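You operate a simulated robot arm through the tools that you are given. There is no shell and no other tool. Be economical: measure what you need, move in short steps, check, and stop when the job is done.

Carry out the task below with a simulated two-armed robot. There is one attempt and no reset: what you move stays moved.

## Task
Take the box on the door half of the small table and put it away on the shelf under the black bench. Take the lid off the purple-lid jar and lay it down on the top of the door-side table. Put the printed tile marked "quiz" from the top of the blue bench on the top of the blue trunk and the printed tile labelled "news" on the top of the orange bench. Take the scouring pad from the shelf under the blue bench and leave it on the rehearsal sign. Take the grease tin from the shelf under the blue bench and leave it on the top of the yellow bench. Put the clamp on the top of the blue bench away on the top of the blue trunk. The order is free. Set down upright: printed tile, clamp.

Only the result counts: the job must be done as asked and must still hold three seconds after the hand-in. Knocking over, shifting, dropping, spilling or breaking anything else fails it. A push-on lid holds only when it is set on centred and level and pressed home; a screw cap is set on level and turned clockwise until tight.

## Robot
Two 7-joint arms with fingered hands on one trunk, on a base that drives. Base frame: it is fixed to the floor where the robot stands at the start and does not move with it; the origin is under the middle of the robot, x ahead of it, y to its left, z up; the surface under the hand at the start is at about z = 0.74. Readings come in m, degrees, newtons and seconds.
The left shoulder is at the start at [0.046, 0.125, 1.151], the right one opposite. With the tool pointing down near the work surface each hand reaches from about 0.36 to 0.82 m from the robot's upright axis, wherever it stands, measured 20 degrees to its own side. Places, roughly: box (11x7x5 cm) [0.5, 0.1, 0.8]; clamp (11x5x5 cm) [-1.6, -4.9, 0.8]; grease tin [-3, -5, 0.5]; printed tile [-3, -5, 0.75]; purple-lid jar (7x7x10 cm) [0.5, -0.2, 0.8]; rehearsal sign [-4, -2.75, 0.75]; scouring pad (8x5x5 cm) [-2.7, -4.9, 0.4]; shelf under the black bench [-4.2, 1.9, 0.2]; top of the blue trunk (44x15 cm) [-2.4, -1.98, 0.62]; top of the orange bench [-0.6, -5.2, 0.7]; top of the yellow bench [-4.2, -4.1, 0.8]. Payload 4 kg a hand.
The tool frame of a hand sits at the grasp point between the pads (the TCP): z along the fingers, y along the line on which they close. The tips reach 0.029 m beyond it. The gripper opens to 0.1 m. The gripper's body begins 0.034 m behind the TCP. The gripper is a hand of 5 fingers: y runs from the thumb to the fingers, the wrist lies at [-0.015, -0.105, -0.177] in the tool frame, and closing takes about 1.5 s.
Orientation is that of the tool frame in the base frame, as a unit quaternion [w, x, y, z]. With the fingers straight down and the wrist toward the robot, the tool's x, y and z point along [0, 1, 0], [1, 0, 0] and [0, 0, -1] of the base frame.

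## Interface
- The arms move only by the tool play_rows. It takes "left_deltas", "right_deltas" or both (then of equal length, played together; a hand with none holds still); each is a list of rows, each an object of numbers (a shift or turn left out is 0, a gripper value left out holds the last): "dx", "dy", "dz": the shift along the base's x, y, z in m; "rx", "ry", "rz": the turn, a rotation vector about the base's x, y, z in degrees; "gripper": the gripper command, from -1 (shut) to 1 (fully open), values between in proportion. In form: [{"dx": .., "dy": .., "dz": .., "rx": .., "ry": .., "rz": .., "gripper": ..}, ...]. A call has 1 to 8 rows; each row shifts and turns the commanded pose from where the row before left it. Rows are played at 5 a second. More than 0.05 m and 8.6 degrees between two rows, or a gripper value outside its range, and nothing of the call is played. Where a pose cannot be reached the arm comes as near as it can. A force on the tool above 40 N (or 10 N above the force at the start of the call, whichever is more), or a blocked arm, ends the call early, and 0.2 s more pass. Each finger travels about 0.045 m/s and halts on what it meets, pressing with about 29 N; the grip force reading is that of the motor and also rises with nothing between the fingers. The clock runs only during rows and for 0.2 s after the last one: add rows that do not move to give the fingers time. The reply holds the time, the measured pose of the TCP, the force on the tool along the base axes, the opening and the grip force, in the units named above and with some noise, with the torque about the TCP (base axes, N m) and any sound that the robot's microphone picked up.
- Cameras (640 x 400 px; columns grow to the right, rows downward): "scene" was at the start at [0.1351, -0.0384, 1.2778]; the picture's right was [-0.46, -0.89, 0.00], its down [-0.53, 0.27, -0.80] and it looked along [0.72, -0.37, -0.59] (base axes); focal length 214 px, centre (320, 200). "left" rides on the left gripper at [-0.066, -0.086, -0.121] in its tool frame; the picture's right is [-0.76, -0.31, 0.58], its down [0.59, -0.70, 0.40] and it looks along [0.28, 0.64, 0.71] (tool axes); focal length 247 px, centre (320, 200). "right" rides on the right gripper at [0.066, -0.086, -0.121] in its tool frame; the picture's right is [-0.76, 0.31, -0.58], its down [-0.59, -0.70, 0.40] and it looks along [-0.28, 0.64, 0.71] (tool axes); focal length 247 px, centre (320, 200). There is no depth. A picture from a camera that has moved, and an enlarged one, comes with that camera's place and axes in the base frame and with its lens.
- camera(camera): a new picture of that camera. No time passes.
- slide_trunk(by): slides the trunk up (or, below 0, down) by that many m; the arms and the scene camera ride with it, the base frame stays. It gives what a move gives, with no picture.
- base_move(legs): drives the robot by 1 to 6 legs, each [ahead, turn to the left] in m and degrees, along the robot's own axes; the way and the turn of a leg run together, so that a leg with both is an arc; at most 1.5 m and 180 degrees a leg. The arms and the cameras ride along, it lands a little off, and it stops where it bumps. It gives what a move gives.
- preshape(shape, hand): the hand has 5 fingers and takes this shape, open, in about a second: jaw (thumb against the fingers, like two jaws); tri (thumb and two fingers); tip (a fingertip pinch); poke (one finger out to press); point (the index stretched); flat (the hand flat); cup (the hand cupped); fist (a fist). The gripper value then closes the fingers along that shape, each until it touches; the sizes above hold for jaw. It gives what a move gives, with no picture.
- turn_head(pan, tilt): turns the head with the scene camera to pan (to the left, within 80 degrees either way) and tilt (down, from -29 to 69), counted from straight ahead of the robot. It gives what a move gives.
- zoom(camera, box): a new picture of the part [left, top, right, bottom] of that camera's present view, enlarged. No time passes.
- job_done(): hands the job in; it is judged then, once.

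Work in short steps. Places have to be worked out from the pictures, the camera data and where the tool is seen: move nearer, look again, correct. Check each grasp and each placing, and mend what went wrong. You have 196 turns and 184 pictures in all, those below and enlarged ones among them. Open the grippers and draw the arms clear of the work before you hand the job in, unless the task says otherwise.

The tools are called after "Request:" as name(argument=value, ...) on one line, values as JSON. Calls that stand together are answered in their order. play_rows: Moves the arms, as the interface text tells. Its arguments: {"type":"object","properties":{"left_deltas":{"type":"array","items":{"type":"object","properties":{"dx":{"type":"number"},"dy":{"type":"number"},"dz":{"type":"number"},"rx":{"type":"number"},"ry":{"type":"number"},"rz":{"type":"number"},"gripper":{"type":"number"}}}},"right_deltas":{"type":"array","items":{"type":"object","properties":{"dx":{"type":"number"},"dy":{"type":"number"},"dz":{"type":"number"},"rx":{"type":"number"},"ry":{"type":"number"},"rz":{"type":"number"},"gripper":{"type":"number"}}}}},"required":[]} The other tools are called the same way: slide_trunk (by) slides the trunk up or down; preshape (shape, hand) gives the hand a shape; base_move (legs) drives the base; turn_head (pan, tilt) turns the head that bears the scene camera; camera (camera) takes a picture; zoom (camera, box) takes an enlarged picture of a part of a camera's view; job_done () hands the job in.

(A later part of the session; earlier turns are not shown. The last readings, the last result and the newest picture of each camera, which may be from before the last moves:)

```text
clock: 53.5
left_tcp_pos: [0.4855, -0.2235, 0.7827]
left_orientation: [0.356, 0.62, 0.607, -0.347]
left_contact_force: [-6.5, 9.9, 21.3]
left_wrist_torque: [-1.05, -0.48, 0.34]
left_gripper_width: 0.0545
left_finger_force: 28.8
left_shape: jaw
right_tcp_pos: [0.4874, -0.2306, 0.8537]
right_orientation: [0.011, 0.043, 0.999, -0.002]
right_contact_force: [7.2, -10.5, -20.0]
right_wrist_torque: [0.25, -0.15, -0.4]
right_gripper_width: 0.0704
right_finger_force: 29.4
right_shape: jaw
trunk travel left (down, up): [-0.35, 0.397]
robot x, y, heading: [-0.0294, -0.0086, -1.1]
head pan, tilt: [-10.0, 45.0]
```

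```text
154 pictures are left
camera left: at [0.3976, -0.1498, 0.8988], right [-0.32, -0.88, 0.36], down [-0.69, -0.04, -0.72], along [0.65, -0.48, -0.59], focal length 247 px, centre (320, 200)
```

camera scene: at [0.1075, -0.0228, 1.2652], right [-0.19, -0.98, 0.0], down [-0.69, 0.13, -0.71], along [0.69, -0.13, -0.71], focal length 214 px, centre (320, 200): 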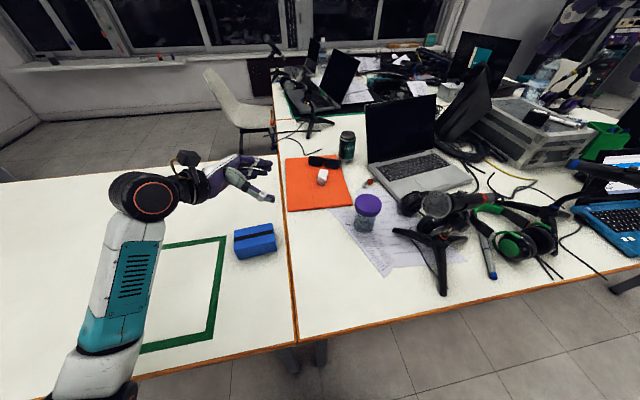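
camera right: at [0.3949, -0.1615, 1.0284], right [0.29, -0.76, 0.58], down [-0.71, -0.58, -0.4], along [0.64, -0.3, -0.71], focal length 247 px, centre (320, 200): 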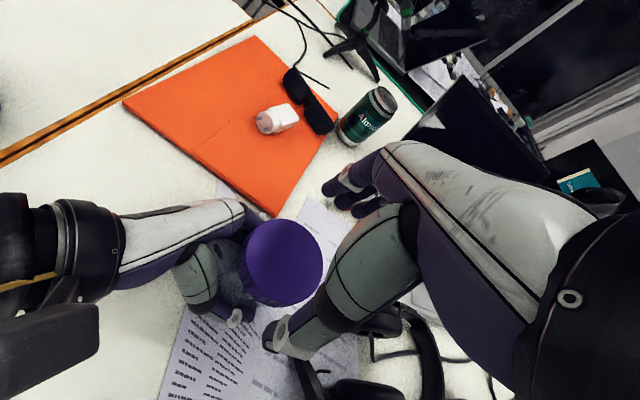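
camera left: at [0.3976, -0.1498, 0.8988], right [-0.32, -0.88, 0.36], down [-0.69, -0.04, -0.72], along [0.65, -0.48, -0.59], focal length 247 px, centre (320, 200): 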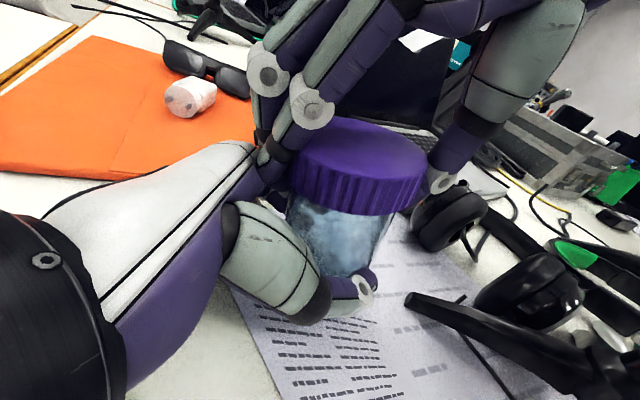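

Still attached and the jar is slipping upward in the left hand. I lower back, release, and regrip at a different wrist angle (−48° to +50°) so that the hands don't touch.

Request:
play_rows(right_deltas=[{"dz": -0.005}, {"dz": -0.005}, {"gripper": 1}, {"gripper": 1}, {"gripper": 1}, {"gripper": 1}, {"dz": 0.04, "dx": -0.006, "dy": 0.006}, {"dz": 0.015, "rz": -8}])

Request:
play_rows(right_deltas=[{"rz": -8.5}, {"rz": -8.5}, {"rz": -8.5}, {"rz": -8.5}, {"rz": -8.5}, {"rz": -8.5}, {"rz": -8.5}, {"rz": -8.5}])

Request:
play_rows(right_deltas=[{"rz": -8.5}, {"rz": -8.5}, {"rz": -8.5}, {"rz": -8.5}, {"rz": -8.5}, {"rz": -8.5}, {"rz": -8.5}])

Request:
camera(camera="left")

Request:
camera(camera="right")

```text
clock: 55.3
left_tcp_pos: [0.4826, -0.2225, 0.7803]
left_orientation: [0.354, 0.619, 0.608, -0.348]
left_contact_force: [-0.8, 0.0, 10.8]
left_wrist_torque: [0.15, -0.4, 0.04]
left_gripper_width: 0.055
left_finger_force: 29.0
left_shape: jaw
right_tcp_pos: [0.4833, -0.225, 0.8998]
right_orientation: [0.012, 0.114, 0.993, -0.002]
right_contact_force: [-0.9, -0.2, -0.7]
right_wrist_torque: [-0.02, -0.01, 0.0]
right_gripper_width: 0.0999
right_finger_force: 0.0
right_shape: jaw
trunk travel left (down, up): [-0.35, 0.397]
robot x, y, heading: [-0.0295, -0.009, -1.0]
head pan, tilt: [-10.0, 45.0]
```

```text
clock: 57.1
left_tcp_pos: [0.4838, -0.2203, 0.779]
left_orientation: [0.354, 0.619, 0.609, -0.347]
left_contact_force: [0.5, -3.3, 12.3]
left_wrist_torque: [0.05, -0.39, -0.11]
left_gripper_width: 0.0552
left_finger_force: 28.7
left_shape: jaw
right_tcp_pos: [0.4819, -0.2245, 0.9002]
right_orientation: [0.009, 0.651, 0.759, -0.008]
right_contact_force: [0.3, 0.6, 0.0]
right_wrist_torque: [0.03, 0.02, 0.01]
right_gripper_width: 0.1
right_finger_force: 0.1
right_shape: jaw
trunk travel left (down, up): [-0.35, 0.397]
robot x, y, heading: [-0.029, -0.0095, -1.3]
head pan, tilt: [-10.0, 45.0]
```

```text
clock: 58.7
left_tcp_pos: [0.4837, -0.2212, 0.7793]
left_orientation: [0.354, 0.619, 0.608, -0.348]
left_contact_force: [0.8, -1.9, 12.1]
left_wrist_torque: [0.05, -0.42, -0.08]
left_gripper_width: 0.0548
left_finger_force: 28.9
left_shape: jaw
right_tcp_pos: [0.4817, -0.2236, 0.9001]
right_orientation: [0.004, 0.942, 0.336, -0.011]
right_contact_force: [0.8, 0.1, 0.0]
right_wrist_torque: [-0.04, 0.02, -0.01]
right_gripper_width: 0.0997
right_finger_force: 0.0
right_shape: jaw
trunk travel left (down, up): [-0.35, 0.397]
robot x, y, heading: [-0.0317, -0.0089, -1.1]
head pan, tilt: [-10.0, 45.0]
```

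```text
153 pictures are left
camera left: at [0.3968, -0.149, 0.8963], right [-0.32, -0.88, 0.35], down [-0.69, -0.04, -0.72], along [0.65, -0.48, -0.6], focal length 247 px, centre (320, 200)
```

left: 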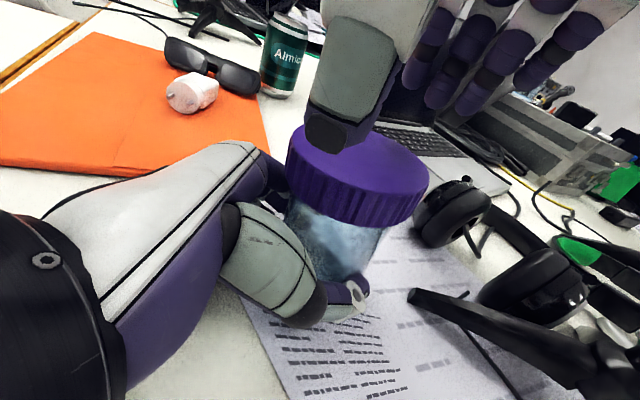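

```text
152 pictures are left
camera right: at [0.4799, -0.1144, 1.0191], right [-0.38, -0.71, 0.6], down [-0.91, 0.17, -0.38], along [0.17, -0.69, -0.71], focal length 247 px, centre (320, 200)
```

right: 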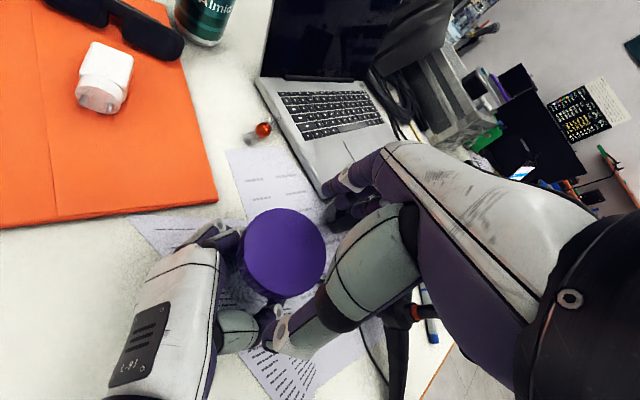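

Lid at (0.486, −0.223). Lower, grip and twist ~95°.

Request:
play_rows(right_deltas=[{"dz": -0.03, "dx": 0.003}, {"dz": -0.026}, {"gripper": -1}, {"gripper": -1}, {"gripper": -1}, {"gripper": -1}, {"gripper": -1}])

Request:
play_rows(right_deltas=[{"rz": 8}, {"rz": 8}, {"rz": 8}, {"rz": 8}, {"rz": 8}, {"rz": 8}])

Request:
play_rows(right_deltas=[{"rz": 8}, {"rz": 8}, {"rz": 8}, {"rz": 8}, {"rz": 8}, {"rz": 8}])

Request:
camera(camera="left")

```text
clock: 60.3
left_tcp_pos: [0.4837, -0.2214, 0.7784]
left_orientation: [0.354, 0.619, 0.609, -0.347]
left_contact_force: [-2.7, 4.8, 15.8]
left_wrist_torque: [0.0, -0.44, -0.05]
left_gripper_width: 0.0548
left_finger_force: 28.8
left_shape: jaw
right_tcp_pos: [0.4827, -0.2318, 0.8516]
right_orientation: [0.004, 0.941, 0.338, -0.012]
right_contact_force: [2.9, -6.4, 2.8]
right_wrist_torque: [-0.2, -0.14, 0.0]
right_gripper_width: 0.076
right_finger_force: 29.1
right_shape: jaw
right hand out of reach, approached as far as the arm can: row 2
trunk travel left (down, up): [-0.35, 0.397]
robot x, y, heading: [-0.0301, -0.0065, -1.4]
head pan, tilt: [-10.0, 45.0]
```

```text
clock: 61.7
left_tcp_pos: [0.4838, -0.2216, 0.7803]
left_orientation: [0.355, 0.62, 0.608, -0.347]
left_contact_force: [-4.7, 5.8, 18.5]
left_wrist_torque: [0.04, -0.78, 0.14]
left_gripper_width: 0.0538
left_finger_force: 28.9
left_shape: jaw
right_tcp_pos: [0.4818, -0.229, 0.8506]
right_orientation: [0.009, 0.722, 0.692, -0.01]
right_contact_force: [1.5, -6.6, 4.5]
right_wrist_torque: [-0.13, 0.49, -0.15]
right_gripper_width: 0.0751
right_finger_force: 29.0
right_shape: jaw
trunk travel left (down, up): [-0.35, 0.397]
robot x, y, heading: [-0.0299, -0.0064, -1.1]
head pan, tilt: [-10.0, 45.0]
```

```text
clock: 63.1
left_tcp_pos: [0.4833, -0.2206, 0.7788]
left_orientation: [0.355, 0.619, 0.608, -0.348]
left_contact_force: [-5.9, 6.2, 18.0]
left_wrist_torque: [0.3, -0.82, 0.18]
left_gripper_width: 0.0539
left_finger_force: 28.5
left_shape: jaw
right_tcp_pos: [0.4826, -0.231, 0.8501]
right_orientation: [0.013, 0.378, 0.926, -0.006]
right_contact_force: [5.0, -5.7, -0.1]
right_wrist_torque: [-0.51, 0.39, -0.09]
right_gripper_width: 0.0714
right_finger_force: 28.8
right_shape: jaw
trunk travel left (down, up): [-0.35, 0.397]
robot x, y, heading: [-0.0299, -0.0087, -1.2]
head pan, tilt: [-10.0, 45.0]
```

```text
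151 pictures are left
camera left: at [0.3965, -0.1488, 0.8965], right [-0.32, -0.88, 0.35], down [-0.69, -0.04, -0.72], along [0.65, -0.48, -0.6], focal length 247 px, centre (320, 200)
```

left: 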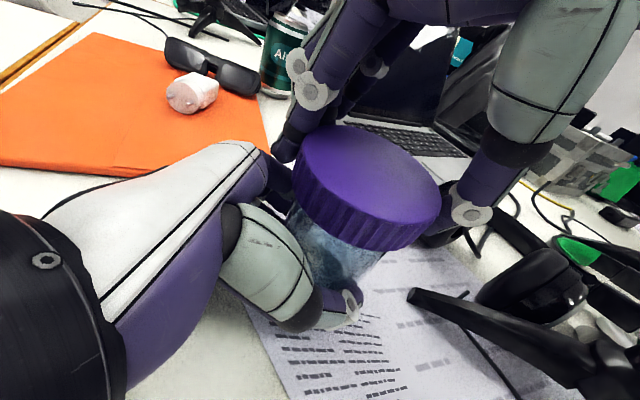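

Low torque; the lid sits offset now. Try lifting.

Request:
play_rows(right_deltas=[{"dz": 0.003}, {"dz": 0.003}, {"dz": 0.003}, {"dz": 0.003}, {"dz": 0.003}])

Request:
camera(camera="left")

```text
clock: 64.3
left_tcp_pos: [0.4854, -0.2212, 0.7827]
left_orientation: [0.358, 0.619, 0.607, -0.349]
left_contact_force: [-4.2, 3.7, 26.7]
left_wrist_torque: [-0.24, -0.57, -0.02]
left_gripper_width: 0.0532
left_finger_force: 29.5
left_shape: jaw
right_tcp_pos: [0.4827, -0.2308, 0.8641]
right_orientation: [0.011, 0.378, 0.926, -0.007]
right_contact_force: [5.1, -3.5, -23.9]
right_wrist_torque: [-0.17, 0.0, -0.03]
right_gripper_width: 0.0716
right_finger_force: 29.4
right_shape: jaw
trunk travel left (down, up): [-0.35, 0.397]
robot x, y, heading: [-0.0298, -0.013, -1.2]
head pan, tilt: [-10.0, 45.0]
```

```text
150 pictures are left
camera left: at [0.3976, -0.1489, 0.8981], right [-0.32, -0.88, 0.36], down [-0.69, -0.04, -0.72], along [0.65, -0.48, -0.59], focal length 247 px, centre (320, 200)
```

left: 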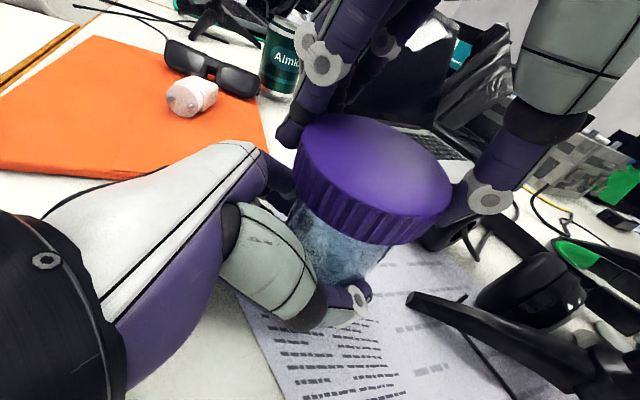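

Whole jar slid up in the left grip: the cap is still on its thread. Lower it back to the table, regrip the left fresh, then go on twisting.

Request:
play_rows(right_deltas=[{"dz": -0.005}, {"dz": -0.005}, {"dz": -0.004}])

Request:
play_rows(left_deltas=[{"gripper": 0.4}, {"gripper": 0.4}, {"gripper": 0.4}, {"gripper": 0.4}])

Request:
camera(camera="left")

Request:
zoom(camera="scene", box=[290, 150, 450, 250])

```text
clock: 65.1
left_tcp_pos: [0.4829, -0.2211, 0.7784]
left_orientation: [0.352, 0.62, 0.609, -0.347]
left_contact_force: [4.2, 0.5, 12.5]
left_wrist_torque: [0.25, -0.6, -0.02]
left_gripper_width: 0.0545
left_finger_force: 28.7
left_shape: jaw
right_tcp_pos: [0.4844, -0.2305, 0.8532]
right_orientation: [0.014, 0.379, 0.925, -0.002]
right_contact_force: [-3.0, -1.1, 7.9]
right_wrist_torque: [-0.15, 0.15, 0.04]
right_gripper_width: 0.0711
right_finger_force: 29.4
right_shape: jaw
trunk travel left (down, up): [-0.35, 0.397]
robot x, y, heading: [-0.0265, -0.0094, -0.9]
head pan, tilt: [-10.0, 45.0]
```

```text
clock: 66.1
left_tcp_pos: [0.4843, -0.2224, 0.7788]
left_orientation: [0.353, 0.62, 0.609, -0.348]
left_contact_force: [-1.4, -0.5, 5.1]
left_wrist_torque: [0.01, -0.15, -0.04]
left_gripper_width: 0.0696
left_finger_force: 0.0
left_shape: jaw
right_tcp_pos: [0.4834, -0.2302, 0.8518]
right_orientation: [0.012, 0.379, 0.925, -0.003]
right_contact_force: [3.4, -2.4, 15.8]
right_wrist_torque: [0.1, -0.22, -0.08]
right_gripper_width: 0.0713
right_finger_force: 28.9
right_shape: jaw
trunk travel left (down, up): [-0.35, 0.397]
robot x, y, heading: [-0.0257, -0.0049, -1.0]
head pan, tilt: [-10.0, 45.0]
```

```text
149 pictures are left
camera left: at [0.3965, -0.149, 0.8959], right [-0.32, -0.88, 0.35], down [-0.69, -0.04, -0.72], along [0.65, -0.47, -0.6], focal length 247 px, centre (320, 200)
```

left: 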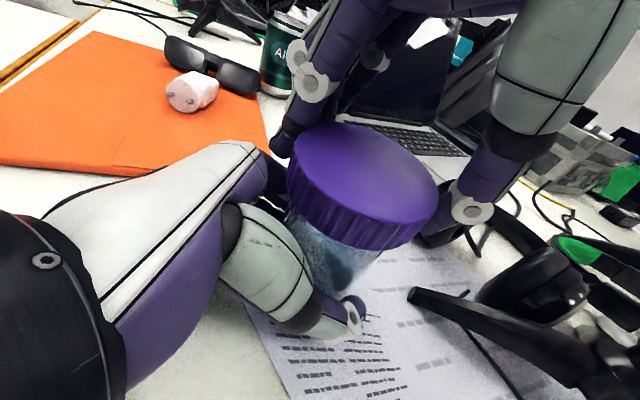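

```text
4.00 times, centred on (370, 200) of scene
camera zoom: at [0.1065, -0.0228, 1.2653], right [-0.19, -0.98, 0.0], down [-0.69, 0.13, -0.71], along [0.69, -0.13, -0.71], focal length 858 px, centre (120, 200)
```

zoom: 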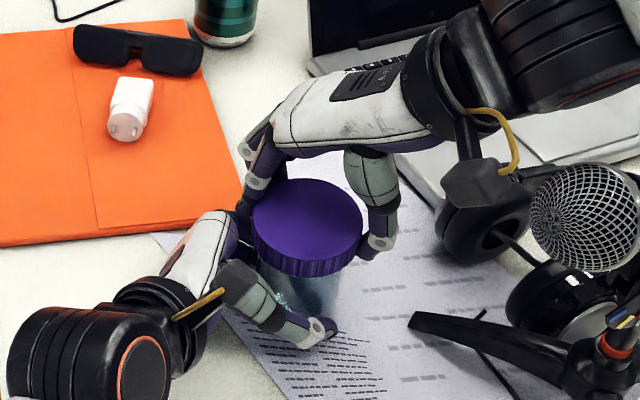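

Jar stands on the table. Regrip the left, then release the right, return to about −40° and twist again.

Request:
play_rows(left_deltas=[{"gripper": -1}, {"gripper": -1}, {"gripper": -1}, {"gripper": -1}, {"gripper": -1}, {"gripper": -1}, {"gripper": -1}], right_deltas=[{}, {}, {}, {}, {"gripper": 1}, {"gripper": 1}, {"gripper": 1}])

Request:
play_rows(right_deltas=[{"dz": 0.03}, {"rz": -8.5}, {"rz": -8.5}, {"rz": -8.5}, {"rz": -8.5}, {"rz": -8.5}, {"rz": -8.5}, {"rz": -8.5}])

Request:
play_rows(right_deltas=[{"rz": -8.5}, {"rz": -8.5}, {"rz": -8.5}, {"dy": 0.005}])

Request:
camera(camera="right")

Request:
camera(camera="left")

```text
clock: 67.7
left_tcp_pos: [0.4841, -0.2207, 0.7786]
left_orientation: [0.354, 0.619, 0.609, -0.348]
left_contact_force: [-0.3, 0.7, 8.2]
left_wrist_torque: [0.15, -0.34, 0.04]
left_gripper_width: 0.0546
left_finger_force: 28.8
left_shape: jaw
right_tcp_pos: [0.4814, -0.2314, 0.851]
right_orientation: [0.01, 0.378, 0.926, -0.007]
right_contact_force: [0.5, 0.2, 0.3]
right_wrist_torque: [-0.01, 0.0, -0.01]
right_gripper_width: 0.1
right_finger_force: 0.0
right_shape: jaw
trunk travel left (down, up): [-0.35, 0.397]
robot x, y, heading: [-0.0286, -0.0089, -0.8]
head pan, tilt: [-10.0, 45.0]
```

```text
clock: 69.5
left_tcp_pos: [0.4843, -0.2211, 0.7795]
left_orientation: [0.354, 0.619, 0.608, -0.348]
left_contact_force: [0.8, 1.0, 7.6]
left_wrist_torque: [0.22, -0.39, 0.05]
left_gripper_width: 0.0543
left_finger_force: 29.2
left_shape: jaw
right_tcp_pos: [0.4837, -0.2305, 0.8811]
right_orientation: [0.008, 0.789, 0.615, -0.01]
right_contact_force: [0.2, 0.0, -0.1]
right_wrist_torque: [-0.02, -0.01, -0.02]
right_gripper_width: 0.0997
right_finger_force: 0.0
right_shape: jaw
trunk travel left (down, up): [-0.35, 0.397]
robot x, y, heading: [-0.0283, -0.0077, -1.0]
head pan, tilt: [-10.0, 45.0]
```

```text
clock: 70.5
left_tcp_pos: [0.4835, -0.2208, 0.7795]
left_orientation: [0.354, 0.619, 0.609, -0.348]
left_contact_force: [0.3, -0.7, 9.3]
left_wrist_torque: [0.15, -0.38, 0.02]
left_gripper_width: 0.0545
left_finger_force: 29.0
left_shape: jaw
right_tcp_pos: [0.4833, -0.2256, 0.8797]
right_orientation: [0.004, 0.905, 0.425, -0.012]
right_contact_force: [0.5, -0.2, -0.8]
right_wrist_torque: [-0.01, 0.03, -0.01]
right_gripper_width: 0.0996
right_finger_force: 0.0
right_shape: jaw
trunk travel left (down, up): [-0.35, 0.397]
robot x, y, heading: [-0.0303, -0.0102, -1.1]
head pan, tilt: [-10.0, 45.0]
```

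```text
147 pictures are left
camera right: at [0.4595, -0.1185, 1.0], right [-0.24, -0.77, 0.59], down [-0.92, -0.01, -0.38], along [0.3, -0.64, -0.71], focal length 247 px, centre (320, 200)
```

right: 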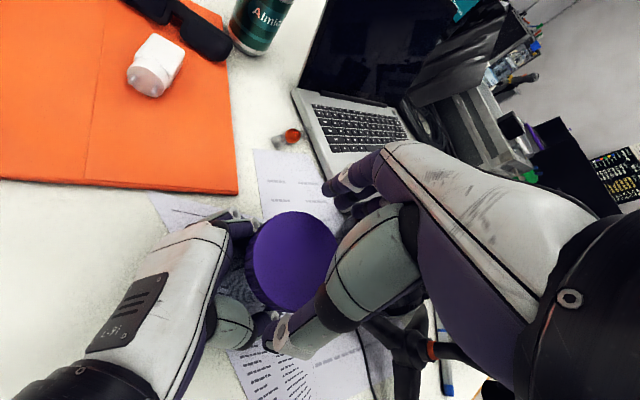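

```text
146 pictures are left
camera left: at [0.3971, -0.149, 0.8961], right [-0.32, -0.88, 0.35], down [-0.69, -0.04, -0.72], along [0.65, -0.48, -0.6], focal length 247 px, centre (320, 200)
```

left: 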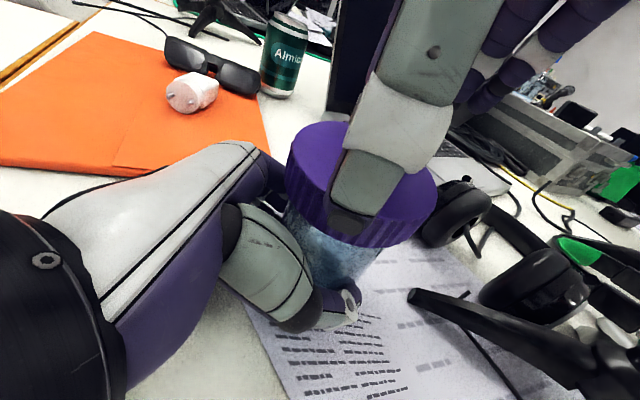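

Lid around (0.479, −0.222). Grip and twist ~96° again.

Request:
play_rows(right_deltas=[{"dz": -0.02, "dx": -0.002, "dy": 0.002}, {"dz": -0.015}, {"gripper": -1}, {"gripper": -1}, {"gripper": -1}, {"gripper": -1}, {"gripper": -1}])

Request:
play_rows(right_deltas=[{"rz": 8}, {"rz": 8}, {"rz": 8}, {"rz": 8}, {"rz": 8}, {"rz": 8}])

Request:
play_rows(right_deltas=[{"rz": 8}, {"rz": 8}, {"rz": 8}, {"rz": 8}, {"rz": 8}])

Request:
camera(camera="left")

```text
clock: 72.1
left_tcp_pos: [0.4842, -0.2208, 0.7799]
left_orientation: [0.354, 0.62, 0.608, -0.347]
left_contact_force: [-2.7, 1.9, 10.0]
left_wrist_torque: [-0.01, -0.47, -0.12]
left_gripper_width: 0.0541
left_finger_force: 29.1
left_shape: jaw
right_tcp_pos: [0.4813, -0.2232, 0.8444]
right_orientation: [0.005, 0.905, 0.426, -0.011]
right_contact_force: [4.8, -3.3, 2.2]
right_wrist_torque: [-0.04, -0.06, 0.01]
right_gripper_width: 0.0772
right_finger_force: 29.3
right_shape: jaw
trunk travel left (down, up): [-0.35, 0.397]
robot x, y, heading: [-0.0286, -0.0051, -1.2]
head pan, tilt: [-10.0, 45.0]
```

```text
clock: 73.5
left_tcp_pos: [0.4845, -0.2202, 0.7792]
left_orientation: [0.354, 0.619, 0.609, -0.348]
left_contact_force: [-0.1, 0.9, 10.2]
left_wrist_torque: [0.19, -0.41, 0.05]
left_gripper_width: 0.0541
left_finger_force: 29.4
left_shape: jaw
right_tcp_pos: [0.481, -0.2237, 0.8459]
right_orientation: [0.011, 0.652, 0.758, -0.008]
right_contact_force: [-0.1, -0.6, -0.1]
right_wrist_torque: [0.02, 0.0, 0.0]
right_gripper_width: 0.0768
right_finger_force: 28.5
right_shape: jaw
trunk travel left (down, up): [-0.35, 0.397]
robot x, y, heading: [-0.0267, -0.0089, -0.7]
head pan, tilt: [-10.0, 45.0]
```

```text
clock: 74.7
left_tcp_pos: [0.4832, -0.2204, 0.779]
left_orientation: [0.353, 0.619, 0.609, -0.348]
left_contact_force: [-4.5, 6.0, 4.4]
left_wrist_torque: [-0.33, -0.7, 0.52]
left_gripper_width: 0.0543
left_finger_force: 29.0
left_shape: jaw
right_tcp_pos: [0.4827, -0.2239, 0.8471]
right_orientation: [0.013, 0.355, 0.935, -0.005]
right_contact_force: [6.6, -5.7, 7.9]
right_wrist_torque: [0.13, -0.38, -0.64]
right_gripper_width: 0.0761
right_finger_force: 29.4
right_shape: jaw
trunk travel left (down, up): [-0.35, 0.397]
robot x, y, heading: [-0.0292, -0.008, -0.9]
head pan, tilt: [-10.0, 45.0]
```

```text
145 pictures are left
camera left: at [0.3969, -0.1487, 0.8952], right [-0.32, -0.88, 0.35], down [-0.69, -0.04, -0.72], along [0.65, -0.47, -0.6], focal length 247 px, centre (320, 200)
```

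left: 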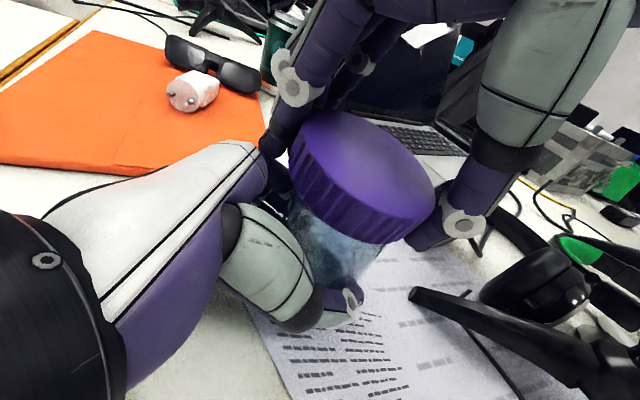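

Mid-twist forces fell to zero – the lid may be free. Lift.

Request:
play_rows(right_deltas=[{"rz": -8}, {"dz": 0.004}, {"dz": 0.004}, {"dz": 0.006}, {"dz": 0.006}])

Request:
camera(camera="left")

```text
clock: 75.9
left_tcp_pos: [0.4837, -0.2218, 0.7802]
left_orientation: [0.354, 0.619, 0.608, -0.348]
left_contact_force: [0.1, 1.2, 7.7]
left_wrist_torque: [0.16, -0.4, 0.05]
left_gripper_width: 0.0541
left_finger_force: 28.8
left_shape: jaw
right_tcp_pos: [0.4811, -0.224, 0.8656]
right_orientation: [0.01, 0.418, 0.908, -0.005]
right_contact_force: [-0.5, -0.7, -0.6]
right_wrist_torque: [-0.01, 0.0, -0.04]
right_gripper_width: 0.0706
right_finger_force: 28.5
right_shape: jaw
trunk travel left (down, up): [-0.35, 0.397]
robot x, y, heading: [-0.0282, -0.0073, -0.9]
head pan, tilt: [-10.0, 45.0]
```

```text
144 pictures are left
camera left: at [0.3972, -0.1492, 0.8964], right [-0.32, -0.88, 0.35], down [-0.69, -0.04, -0.72], along [0.65, -0.48, -0.6], focal length 247 px, centre (320, 200)
```

left: 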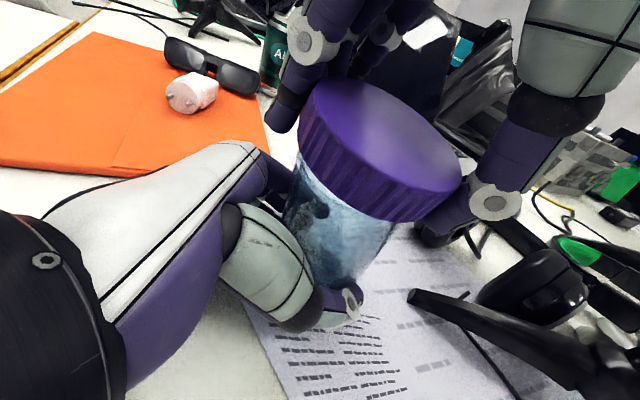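

The lid is off. Raise it clear, then release the jar and withdraw the left hand.

Request:
play_rows(right_deltas=[{"dz": 0.03}, {"dz": 0.04}, {"dz": 0.04}, {"dz": 0.03}])

Request:
camera(camera="left")

Request:
play_rows(left_deltas=[{"gripper": 1}, {"gripper": 1}, {"gripper": 1}, {"gripper": 1}, {"gripper": 1}, {"gripper": 1}])

Request:
camera(camera="left")

```text
clock: 76.9
left_tcp_pos: [0.4845, -0.222, 0.7798]
left_orientation: [0.353, 0.619, 0.609, -0.348]
left_contact_force: [0.6, 1.7, 8.9]
left_wrist_torque: [0.27, -0.39, 0.09]
left_gripper_width: 0.0545
left_finger_force: 29.1
left_shape: jaw
right_tcp_pos: [0.4801, -0.2246, 1.0058]
right_orientation: [0.012, 0.418, 0.908, -0.006]
right_contact_force: [-0.5, 0.3, -1.1]
right_wrist_torque: [0.01, 0.02, -0.03]
right_gripper_width: 0.0708
right_finger_force: 29.0
right_shape: jaw
trunk travel left (down, up): [-0.35, 0.397]
robot x, y, heading: [-0.0305, -0.0093, -1.1]
head pan, tilt: [-10.0, 45.0]
```

```text
143 pictures are left
camera left: at [0.3969, -0.149, 0.8962], right [-0.32, -0.88, 0.35], down [-0.69, -0.04, -0.72], along [0.65, -0.48, -0.6], focal length 247 px, centre (320, 200)
```

left: 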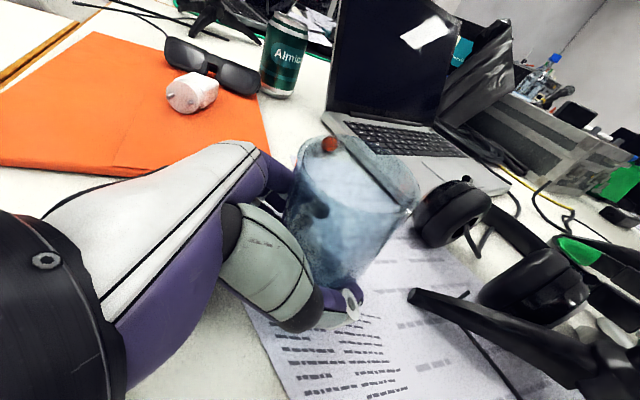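

```text
clock: 78.3
left_tcp_pos: [0.4846, -0.222, 0.7776]
left_orientation: [0.353, 0.62, 0.609, -0.348]
left_contact_force: [-1.2, -1.4, 1.8]
left_wrist_torque: [0.02, -0.07, -0.01]
left_gripper_width: 0.0997
left_finger_force: 0.1
left_shape: jaw
right_tcp_pos: [0.4812, -0.224, 1.0061]
right_orientation: [0.011, 0.419, 0.908, -0.006]
right_contact_force: [-0.3, -0.3, 0.3]
right_wrist_torque: [-0.01, -0.01, 0.0]
right_gripper_width: 0.0704
right_finger_force: 28.7
right_shape: jaw
trunk travel left (down, up): [-0.35, 0.397]
robot x, y, heading: [-0.0301, -0.0071, -1.0]
head pan, tilt: [-10.0, 45.0]
```

```text
142 pictures are left
camera left: at [0.3974, -0.1491, 0.8955], right [-0.32, -0.88, 0.35], down [-0.69, -0.04, -0.72], along [0.65, -0.47, -0.6], focal length 247 px, centre (320, 200)
```

left: 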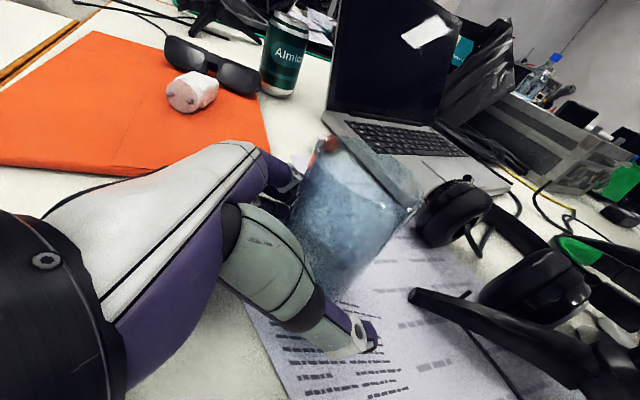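

Jar stands free and open. Withdraw the left hand along its approach line.

Request:
play_rows(left_deltas=[{"dy": 0.028, "dz": 0.016}, {"dy": 0.028, "dz": 0.016}, {"dy": 0.028, "dz": 0.016}, {"dy": 0.035, "dz": 0.03}, {"dy": 0.035, "dz": 0.03}, {"dy": 0.035, "dz": 0.03}])

Request:
camera(camera="scene")

Request:
camera(camera="left")

```text
clock: 79.7
left_tcp_pos: [0.4843, -0.0321, 0.9171]
left_orientation: [0.352, 0.619, 0.61, -0.348]
left_contact_force: [0.1, 0.5, -0.5]
left_wrist_torque: [0.04, -0.01, 0.02]
left_gripper_width: 0.0998
left_finger_force: 0.1
left_shape: jaw
right_tcp_pos: [0.4819, -0.2243, 1.0064]
right_orientation: [0.01, 0.419, 0.908, -0.006]
right_contact_force: [-0.1, -1.3, -0.4]
right_wrist_torque: [-0.01, -0.02, -0.04]
right_gripper_width: 0.0707
right_finger_force: 29.1
right_shape: jaw
trunk travel left (down, up): [-0.35, 0.397]
robot x, y, heading: [-0.0316, -0.0114, -1.0]
head pan, tilt: [-10.0, 45.0]
```

```text
141 pictures are left
camera scene: at [0.1078, -0.0225, 1.2651], right [-0.19, -0.98, 0.0], down [-0.69, 0.13, -0.71], along [0.69, -0.13, -0.71], focal length 214 px, centre (320, 200)
```

scene: 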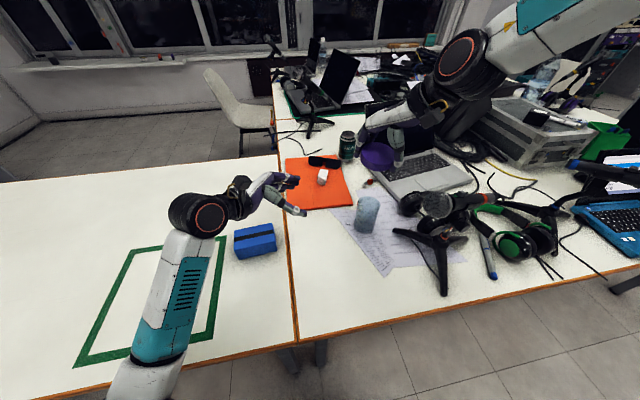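

```text
140 pictures are left
camera left: at [0.3971, 0.0404, 1.034], right [-0.32, -0.88, 0.35], down [-0.69, -0.04, -0.72], along [0.65, -0.48, -0.6], focal length 247 px, centre (320, 200)
```

left: 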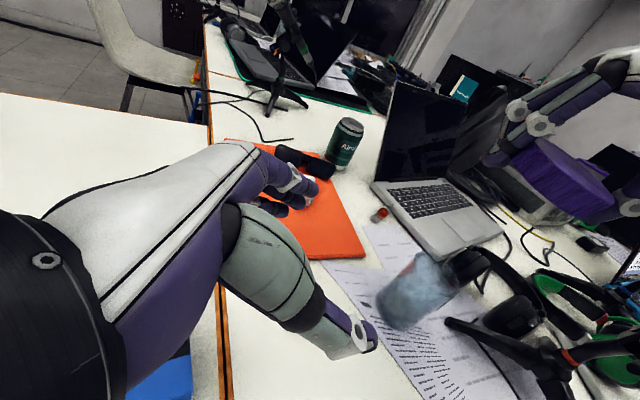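

Jar stands upright. Move the left up and turn it down over the box; move the lid toward the clear spot at (0.38, −0.10).

Request:
play_rows(left_deltas=[{"rx": 8.5, "dy": 0.02, "dz": 0.03}, {"rx": 8.5, "dy": 0.02, "dz": 0.03}, {"rx": 8.5, "dy": 0.02, "dz": 0.03}, {"rx": 8.5, "dy": 0.02, "dz": 0.03}, {"rx": 8.5, "dy": 0.02, "dz": 0.01}, {"rx": 8.5, "dy": 0.02}, {"rx": 8.5, "dx": -0.01}])

Request:
play_rows(right_deltas=[{"dx": -0.02, "dy": 0.025, "dz": -0.01}, {"dx": -0.02, "dy": 0.025, "dz": -0.01}, {"dx": -0.02, "dy": 0.025, "dz": -0.02}, {"dx": -0.02, "dy": 0.025, "dz": -0.02}, {"dx": -0.02, "dy": 0.025, "dz": -0.03}, {"dz": -0.03}])

Request:
camera(camera="scene")

Request:
camera(camera="right")

Request:
camera(camera="left")

```text
clock: 81.3
left_tcp_pos: [0.4737, 0.0878, 1.0478]
left_orientation: [-0.002, 0.713, 0.701, 0.001]
left_contact_force: [0.8, -0.2, -0.4]
left_wrist_torque: [0.0, 0.0, 0.03]
left_gripper_width: 0.0999
left_finger_force: 0.0
left_shape: jaw
right_tcp_pos: [0.4804, -0.2236, 1.0047]
right_orientation: [0.011, 0.419, 0.908, -0.006]
right_contact_force: [-0.1, 0.7, -0.1]
right_wrist_torque: [0.06, 0.0, -0.03]
right_gripper_width: 0.0703
right_finger_force: 28.7
right_shape: jaw
trunk travel left (down, up): [-0.35, 0.397]
robot x, y, heading: [-0.0263, -0.0134, -1.0]
head pan, tilt: [-10.0, 45.0]
```

```text
clock: 82.7
left_tcp_pos: [0.4754, 0.0876, 1.0466]
left_orientation: [-0.001, 0.712, 0.702, 0.0]
left_contact_force: [-0.2, -0.1, 0.2]
left_wrist_torque: [-0.01, 0.03, 0.0]
left_gripper_width: 0.0999
left_finger_force: 0.0
left_shape: jaw
right_tcp_pos: [0.4172, -0.2036, 0.927]
right_orientation: [0.01, 0.419, 0.908, -0.006]
right_contact_force: [0.4, 0.2, 0.0]
right_wrist_torque: [0.0, 0.03, 0.0]
right_gripper_width: 0.0705
right_finger_force: 29.0
right_shape: jaw
right hand out of reach, approached as far as the arm can: row 2, 3, 4, 5
trunk travel left (down, up): [-0.35, 0.397]
robot x, y, heading: [-0.0296, -0.0091, -1.1]
head pan, tilt: [-10.0, 45.0]
```

```text
139 pictures are left
camera scene: at [0.1093, -0.0233, 1.2648], right [-0.19, -0.98, 0.0], down [-0.7, 0.13, -0.71], along [0.69, -0.13, -0.71], focal length 214 px, centre (320, 200)
```

scene: 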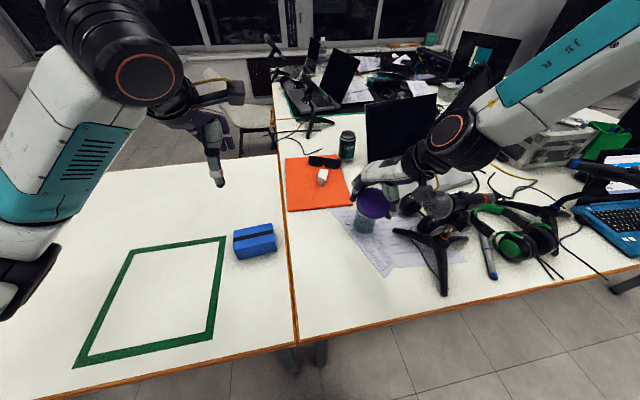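

```text
138 pictures are left
camera right: at [0.3055, -0.2075, 1.0461], right [0.72, -0.36, 0.6], down [-0.15, -0.91, -0.38], along [0.68, 0.19, -0.71], focal length 247 px, centre (320, 200)
```

right: 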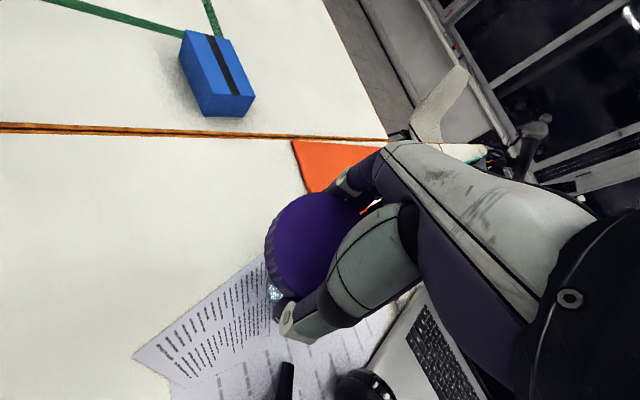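

```text
137 pictures are left
camera left: at [0.3883, 0.0238, 1.1672], right [-0.32, -0.75, -0.58], down [-0.69, 0.6, -0.4], along [0.64, 0.27, -0.71], focal length 247 px, centre (320, 200)
```

left: 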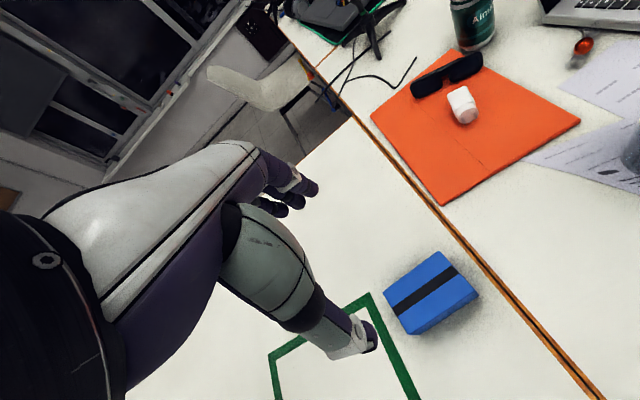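

The right arm is at its inner limit, so I raise it and back the base by 0.15 m.

Request:
play_rows(right_deltas=[{"dz": 0.04}, {"dz": 0.04}])

Request:
base_move(legs=[[-0.15, 0]])

Request:
play_rows(right_deltas=[{"dx": 0.022, "dy": 0.02, "dz": -0.01}, {"dx": 0.022, "dy": 0.02, "dz": -0.01}, {"dx": 0.022, "dy": 0.02, "dz": -0.02}, {"dx": 0.022, "dy": 0.02, "dz": -0.03}, {"dx": 0.02, "dy": 0.02, "dz": -0.03}, {"dz": -0.03}])

Request:
camera(camera="right")

Request:
camera(camera="scene")

```text
clock: 83.3
left_tcp_pos: [0.474, 0.0882, 1.0474]
left_orientation: [-0.001, 0.712, 0.702, 0.0]
left_contact_force: [0.6, 0.5, 0.0]
left_wrist_torque: [0.01, 0.0, 0.02]
left_gripper_width: 0.0996
left_finger_force: 0.1
left_shape: jaw
right_tcp_pos: [0.4164, -0.2042, 0.9698]
right_orientation: [0.011, 0.42, 0.908, -0.006]
right_contact_force: [0.3, -0.9, -0.4]
right_wrist_torque: [0.02, 0.01, -0.03]
right_gripper_width: 0.0704
right_finger_force: 29.2
right_shape: jaw
right hand out of reach, approached as far as the arm can: row 2
trunk travel left (down, up): [-0.35, 0.397]
robot x, y, heading: [-0.0308, -0.0109, -1.0]
head pan, tilt: [-10.0, 45.0]
```

```text
clock: 84.7
left_tcp_pos: [0.3227, 0.0898, 1.0484]
left_orientation: [-0.001, 0.713, 0.701, 0.0]
left_contact_force: [-0.3, -0.7, 0.9]
left_wrist_torque: [0.03, -0.01, 0.03]
left_gripper_width: 0.0997
left_finger_force: 0.1
left_shape: jaw
right_tcp_pos: [0.2643, -0.2016, 0.9719]
right_orientation: [0.011, 0.42, 0.907, -0.006]
right_contact_force: [-0.9, -0.3, -0.2]
right_wrist_torque: [-0.03, -0.02, -0.01]
right_gripper_width: 0.0705
right_finger_force: 28.7
right_shape: jaw
trunk travel left (down, up): [-0.35, 0.397]
robot x, y, heading: [-0.1816, -0.0066, -1.0]
head pan, tilt: [-10.0, 45.0]
```

```text
clock: 86.1
left_tcp_pos: [0.3222, 0.0912, 1.0473]
left_orientation: [-0.001, 0.713, 0.701, 0.0]
left_contact_force: [0.3, 0.1, -0.5]
left_wrist_torque: [0.02, 0.03, 0.0]
left_gripper_width: 0.0998
left_finger_force: 0.1
left_shape: jaw
right_tcp_pos: [0.3697, -0.1061, 0.845]
right_orientation: [0.011, 0.419, 0.908, -0.006]
right_contact_force: [-0.1, 0.4, -0.3]
right_wrist_torque: [0.0, 0.0, -0.02]
right_gripper_width: 0.0704
right_finger_force: 28.6
right_shape: jaw
right hand out of reach, approached as far as the arm can: row 6
trunk travel left (down, up): [-0.35, 0.397]
robot x, y, heading: [-0.1818, -0.0039, -0.7]
head pan, tilt: [-10.0, 45.0]
```

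```text
136 pictures are left
camera right: at [0.2585, -0.1089, 0.9645], right [0.71, -0.37, 0.6], down [-0.15, -0.91, -0.38], along [0.68, 0.19, -0.71], focal length 247 px, centre (320, 200)
```

right: 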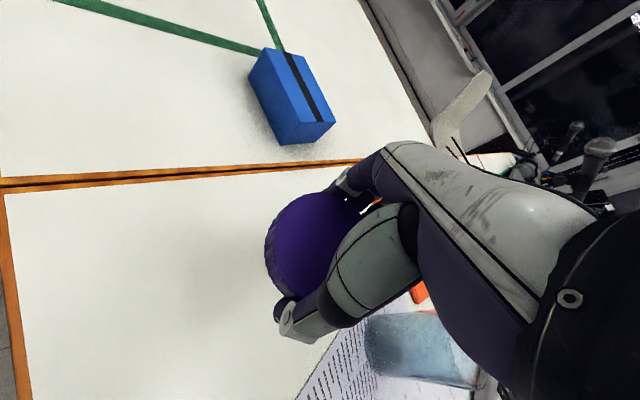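

```text
135 pictures are left
camera scene: at [-0.0435, -0.0202, 1.2652], right [-0.19, -0.98, 0.0], down [-0.69, 0.13, -0.71], along [0.69, -0.13, -0.71], focal length 214 px, centre (320, 200)
```

scene: 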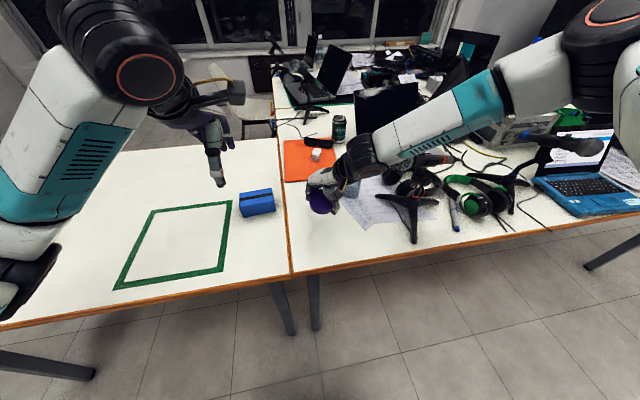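

Spot is clear beneath. Turn the wrist back a bit (eases reach) and lower towards the table.

Request:
play_rows(right_deltas=[{"rz": -8, "dx": 0.01}, {"rz": -8, "dx": 0.01}, {"rz": -8, "dx": 0.005}, {"rz": -8}, {"dz": -0.02}, {"dz": -0.02}])

```text
clock: 87.5
left_tcp_pos: [0.3232, 0.0896, 1.0473]
left_orientation: [0.0, 0.713, 0.702, 0.001]
left_contact_force: [0.0, -1.3, -0.2]
left_wrist_torque: [0.03, 0.06, -0.03]
left_gripper_width: 0.0999
left_finger_force: 0.0
left_shape: jaw
right_tcp_pos: [0.3706, -0.1435, 0.8401]
right_orientation: [0.01, 0.653, 0.758, -0.01]
right_contact_force: [-1.3, -0.1, 0.1]
right_wrist_torque: [-0.03, 0.0, -0.01]
right_gripper_width: 0.0703
right_finger_force: 28.9
right_shape: jaw
right hand out of reach, approached as far as the arm can: row 1, 2, 3, 4, 5, 6
trunk travel left (down, up): [-0.35, 0.397]
robot x, y, heading: [-0.1795, -0.0099, -0.9]
head pan, tilt: [-10.0, 45.0]
```

Cross-body reach is the limit; raise a bit and turn the base 20° left so the spot falls on the right hand's side.

Request:
play_rows(right_deltas=[{"dz": 0.04}, {"dz": 0.04}, {"dz": 0.02}])

Request:
base_move(legs=[[0, 20]])

Request:
play_rows(right_deltas=[{"dy": -0.04}, {"dy": -0.04}, {"dy": -0.04}, {"dy": -0.03}, {"dz": -0.03}, {"dz": -0.03}])

Request:
camera(camera="right")

```text
clock: 88.3
left_tcp_pos: [0.3223, 0.0906, 1.0476]
left_orientation: [-0.001, 0.713, 0.702, 0.001]
left_contact_force: [0.5, -0.1, 0.3]
left_wrist_torque: [0.01, 0.0, 0.03]
left_gripper_width: 0.0997
left_finger_force: 0.1
left_shape: jaw
right_tcp_pos: [0.3707, -0.1423, 0.9392]
right_orientation: [0.009, 0.652, 0.758, -0.009]
right_contact_force: [0.0, 0.5, 0.6]
right_wrist_torque: [0.0, 0.03, 0.0]
right_gripper_width: 0.0701
right_finger_force: 29.0
right_shape: jaw
trunk travel left (down, up): [-0.35, 0.397]
robot x, y, heading: [-0.1802, -0.0036, -0.9]
head pan, tilt: [-10.0, 45.0]
```

```text
clock: 89.8
left_tcp_pos: [0.2605, 0.2566, 1.0471]
left_orientation: [0.0, 0.581, 0.814, 0.0]
left_contact_force: [-0.9, 0.9, -0.1]
left_wrist_torque: [0.0, -0.01, -0.03]
left_gripper_width: 0.0998
left_finger_force: 0.0
left_shape: jaw
right_tcp_pos: [0.3845, 0.0542, 0.9396]
right_orientation: [0.011, 0.513, 0.858, -0.007]
right_contact_force: [-0.6, 0.4, -0.5]
right_wrist_torque: [-0.08, 0.01, 0.03]
right_gripper_width: 0.0703
right_finger_force: 29.0
right_shape: jaw
trunk travel left (down, up): [-0.35, 0.397]
robot x, y, heading: [-0.1828, -0.0068, 19.2]
head pan, tilt: [-10.0, 45.0]
```

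```text
clock: 91.2
left_tcp_pos: [0.2599, 0.2562, 1.0472]
left_orientation: [-0.001, 0.581, 0.814, 0.001]
left_contact_force: [0.9, -0.1, -0.6]
left_wrist_torque: [0.0, 0.02, -0.01]
left_gripper_width: 0.0997
left_finger_force: 0.0
left_shape: jaw
right_tcp_pos: [0.3861, -0.0983, 0.8793]
right_orientation: [0.01, 0.512, 0.859, -0.007]
right_contact_force: [-0.7, 1.1, 0.4]
right_wrist_torque: [-0.02, 0.0, 0.02]
right_gripper_width: 0.0702
right_finger_force: 28.6
right_shape: jaw
trunk travel left (down, up): [-0.35, 0.397]
robot x, y, heading: [-0.1796, -0.0062, 19.1]
head pan, tilt: [-10.0, 45.0]
```

```text
134 pictures are left
camera right: at [0.2767, -0.0776, 0.9983], right [0.62, -0.51, 0.6], down [-0.33, -0.86, -0.38], along [0.71, 0.04, -0.71], focal length 247 px, centre (320, 200)
```

right: 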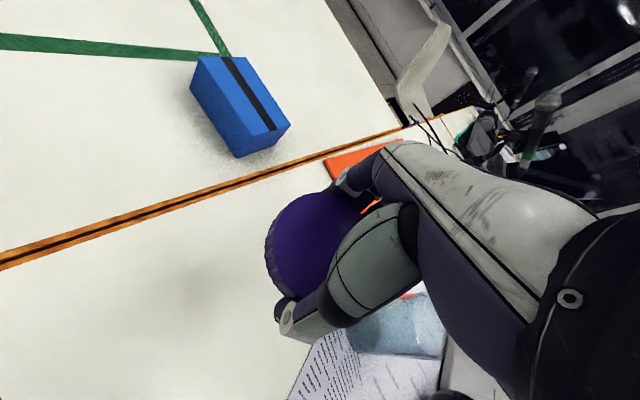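

Good position. Lower until contact.

Request:
play_rows(right_deltas=[{"dz": -0.025}, {"dz": -0.025}, {"dz": -0.02}, {"dz": -0.015}, {"dz": -0.008}])

Request:
camera(camera="right")

```text
clock: 92.4
left_tcp_pos: [0.2606, 0.2565, 1.0472]
left_orientation: [0.0, 0.58, 0.814, 0.001]
left_contact_force: [0.0, 0.2, -0.3]
left_wrist_torque: [0.02, 0.0, 0.01]
left_gripper_width: 0.0996
left_finger_force: 0.1
left_shape: jaw
right_tcp_pos: [0.3846, -0.0963, 0.7859]
right_orientation: [0.011, 0.513, 0.859, -0.008]
right_contact_force: [-0.4, -0.4, 0.2]
right_wrist_torque: [0.0, -0.04, -0.01]
right_gripper_width: 0.0697
right_finger_force: 28.8
right_shape: jaw
trunk travel left (down, up): [-0.35, 0.397]
robot x, y, heading: [-0.1823, -0.0075, 19.5]
head pan, tilt: [-10.0, 45.0]
```

```text
133 pictures are left
camera right: at [0.2757, -0.0771, 0.9057], right [0.62, -0.51, 0.6], down [-0.34, -0.86, -0.38], along [0.71, 0.04, -0.71], focal length 247 px, centre (320, 200)
```

right: 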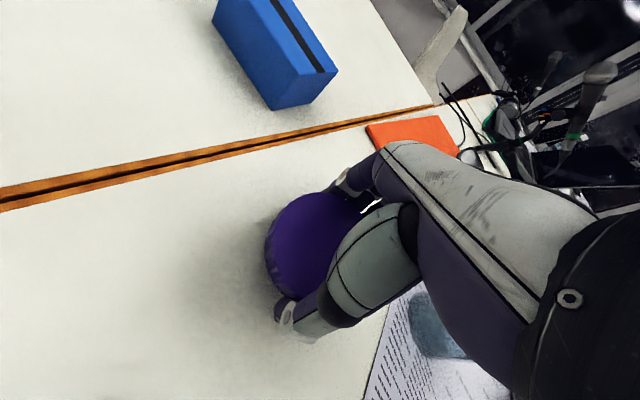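

Not yet touching; lower on in small steps.

Request:
play_rows(right_deltas=[{"dz": -0.006}, {"dz": -0.005}, {"dz": -0.004}])

Request:
play_rows(right_deltas=[{"dz": -0.003}, {"dz": -0.003}, {"dz": -0.002}])

```text
clock: 93.2
left_tcp_pos: [0.2595, 0.2565, 1.0464]
left_orientation: [-0.001, 0.58, 0.815, 0.0]
left_contact_force: [0.6, 0.0, 0.3]
left_wrist_torque: [0.03, -0.03, 0.03]
left_gripper_width: 0.0998
left_finger_force: 0.1
left_shape: jaw
right_tcp_pos: [0.3849, -0.0975, 0.7714]
right_orientation: [0.011, 0.512, 0.859, -0.007]
right_contact_force: [-0.4, 0.5, 0.1]
right_wrist_torque: [0.01, 0.0, 0.01]
right_gripper_width: 0.0697
right_finger_force: 28.9
right_shape: jaw
trunk travel left (down, up): [-0.35, 0.397]
robot x, y, heading: [-0.1799, -0.0026, 19.1]
head pan, tilt: [-10.0, 45.0]
```

```text
clock: 94.0
left_tcp_pos: [0.2576, 0.2563, 1.048]
left_orientation: [-0.001, 0.581, 0.814, 0.0]
left_contact_force: [-0.5, -0.1, 0.3]
left_wrist_torque: [0.04, 0.02, 0.0]
left_gripper_width: 0.0999
left_finger_force: 0.1
left_shape: jaw
right_tcp_pos: [0.3881, -0.0923, 0.7706]
right_orientation: [0.013, 0.513, 0.859, 0.0]
right_contact_force: [-4.0, -1.4, 23.2]
right_wrist_torque: [-0.59, 1.15, -0.05]
right_gripper_width: 0.0682
right_finger_force: 28.9
right_shape: jaw
trunk travel left (down, up): [-0.35, 0.397]
robot x, y, heading: [-0.1826, -0.009, 19.0]
head pan, tilt: [-10.0, 45.0]
stopped in row 3 (right hand): the force on the tool passed its limit at 42 N (the readings are from after the stop); the commanded pose is now the measured one
```

Contact with the table (fingertips ~0.742). Ease up 3 mm and open.

Request:
play_rows(right_deltas=[{"dz": 0.003}, {"gripper": 1}, {"gripper": 1}, {"gripper": 1}, {"gripper": 1}, {"dz": 0.03}, {"dz": 0.04}, {"dz": 0.04}])

Request:
camera(camera="right")

Request:
camera(camera="scene")

```text
clock: 95.8
left_tcp_pos: [0.2595, 0.257, 1.0469]
left_orientation: [0.0, 0.58, 0.814, 0.001]
left_contact_force: [0.3, -0.3, 0.0]
left_wrist_torque: [-0.05, -0.03, -0.02]
left_gripper_width: 0.1001
left_finger_force: 0.1
left_shape: jaw
right_tcp_pos: [0.3877, -0.0952, 0.8808]
right_orientation: [0.012, 0.512, 0.859, -0.003]
right_contact_force: [-0.1, -0.3, -0.3]
right_wrist_torque: [-0.01, 0.0, 0.0]
right_gripper_width: 0.0996
right_finger_force: 0.1
right_shape: jaw
trunk travel left (down, up): [-0.35, 0.397]
robot x, y, heading: [-0.181, -0.0064, 19.2]
head pan, tilt: [-10.0, 45.0]
```

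```text
132 pictures are left
camera right: at [0.2769, -0.0757, 0.9994], right [0.62, -0.51, 0.6], down [-0.33, -0.86, -0.39], along [0.71, 0.04, -0.7], focal length 247 px, centre (320, 200)
```

right: 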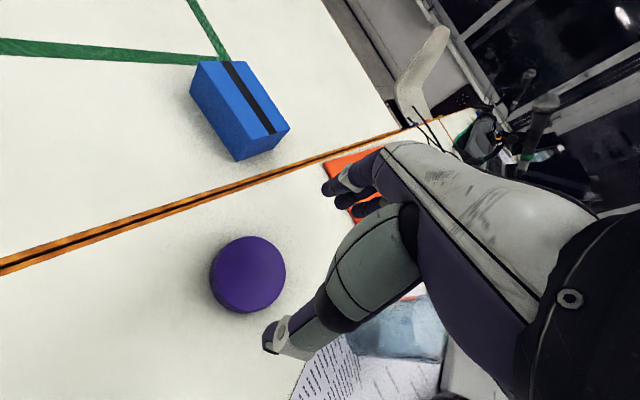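

```text
131 pictures are left
camera scene: at [-0.0464, 0.0279, 1.2652], right [0.16, -0.99, 0.0], down [-0.7, -0.11, -0.71], along [0.7, 0.11, -0.71], focal length 214 px, centre (320, 200)
```

scene: 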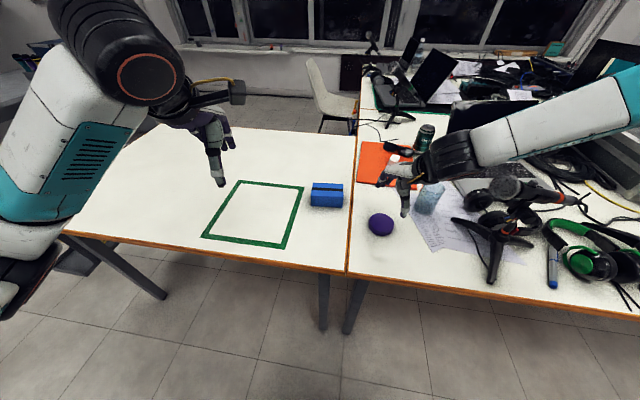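

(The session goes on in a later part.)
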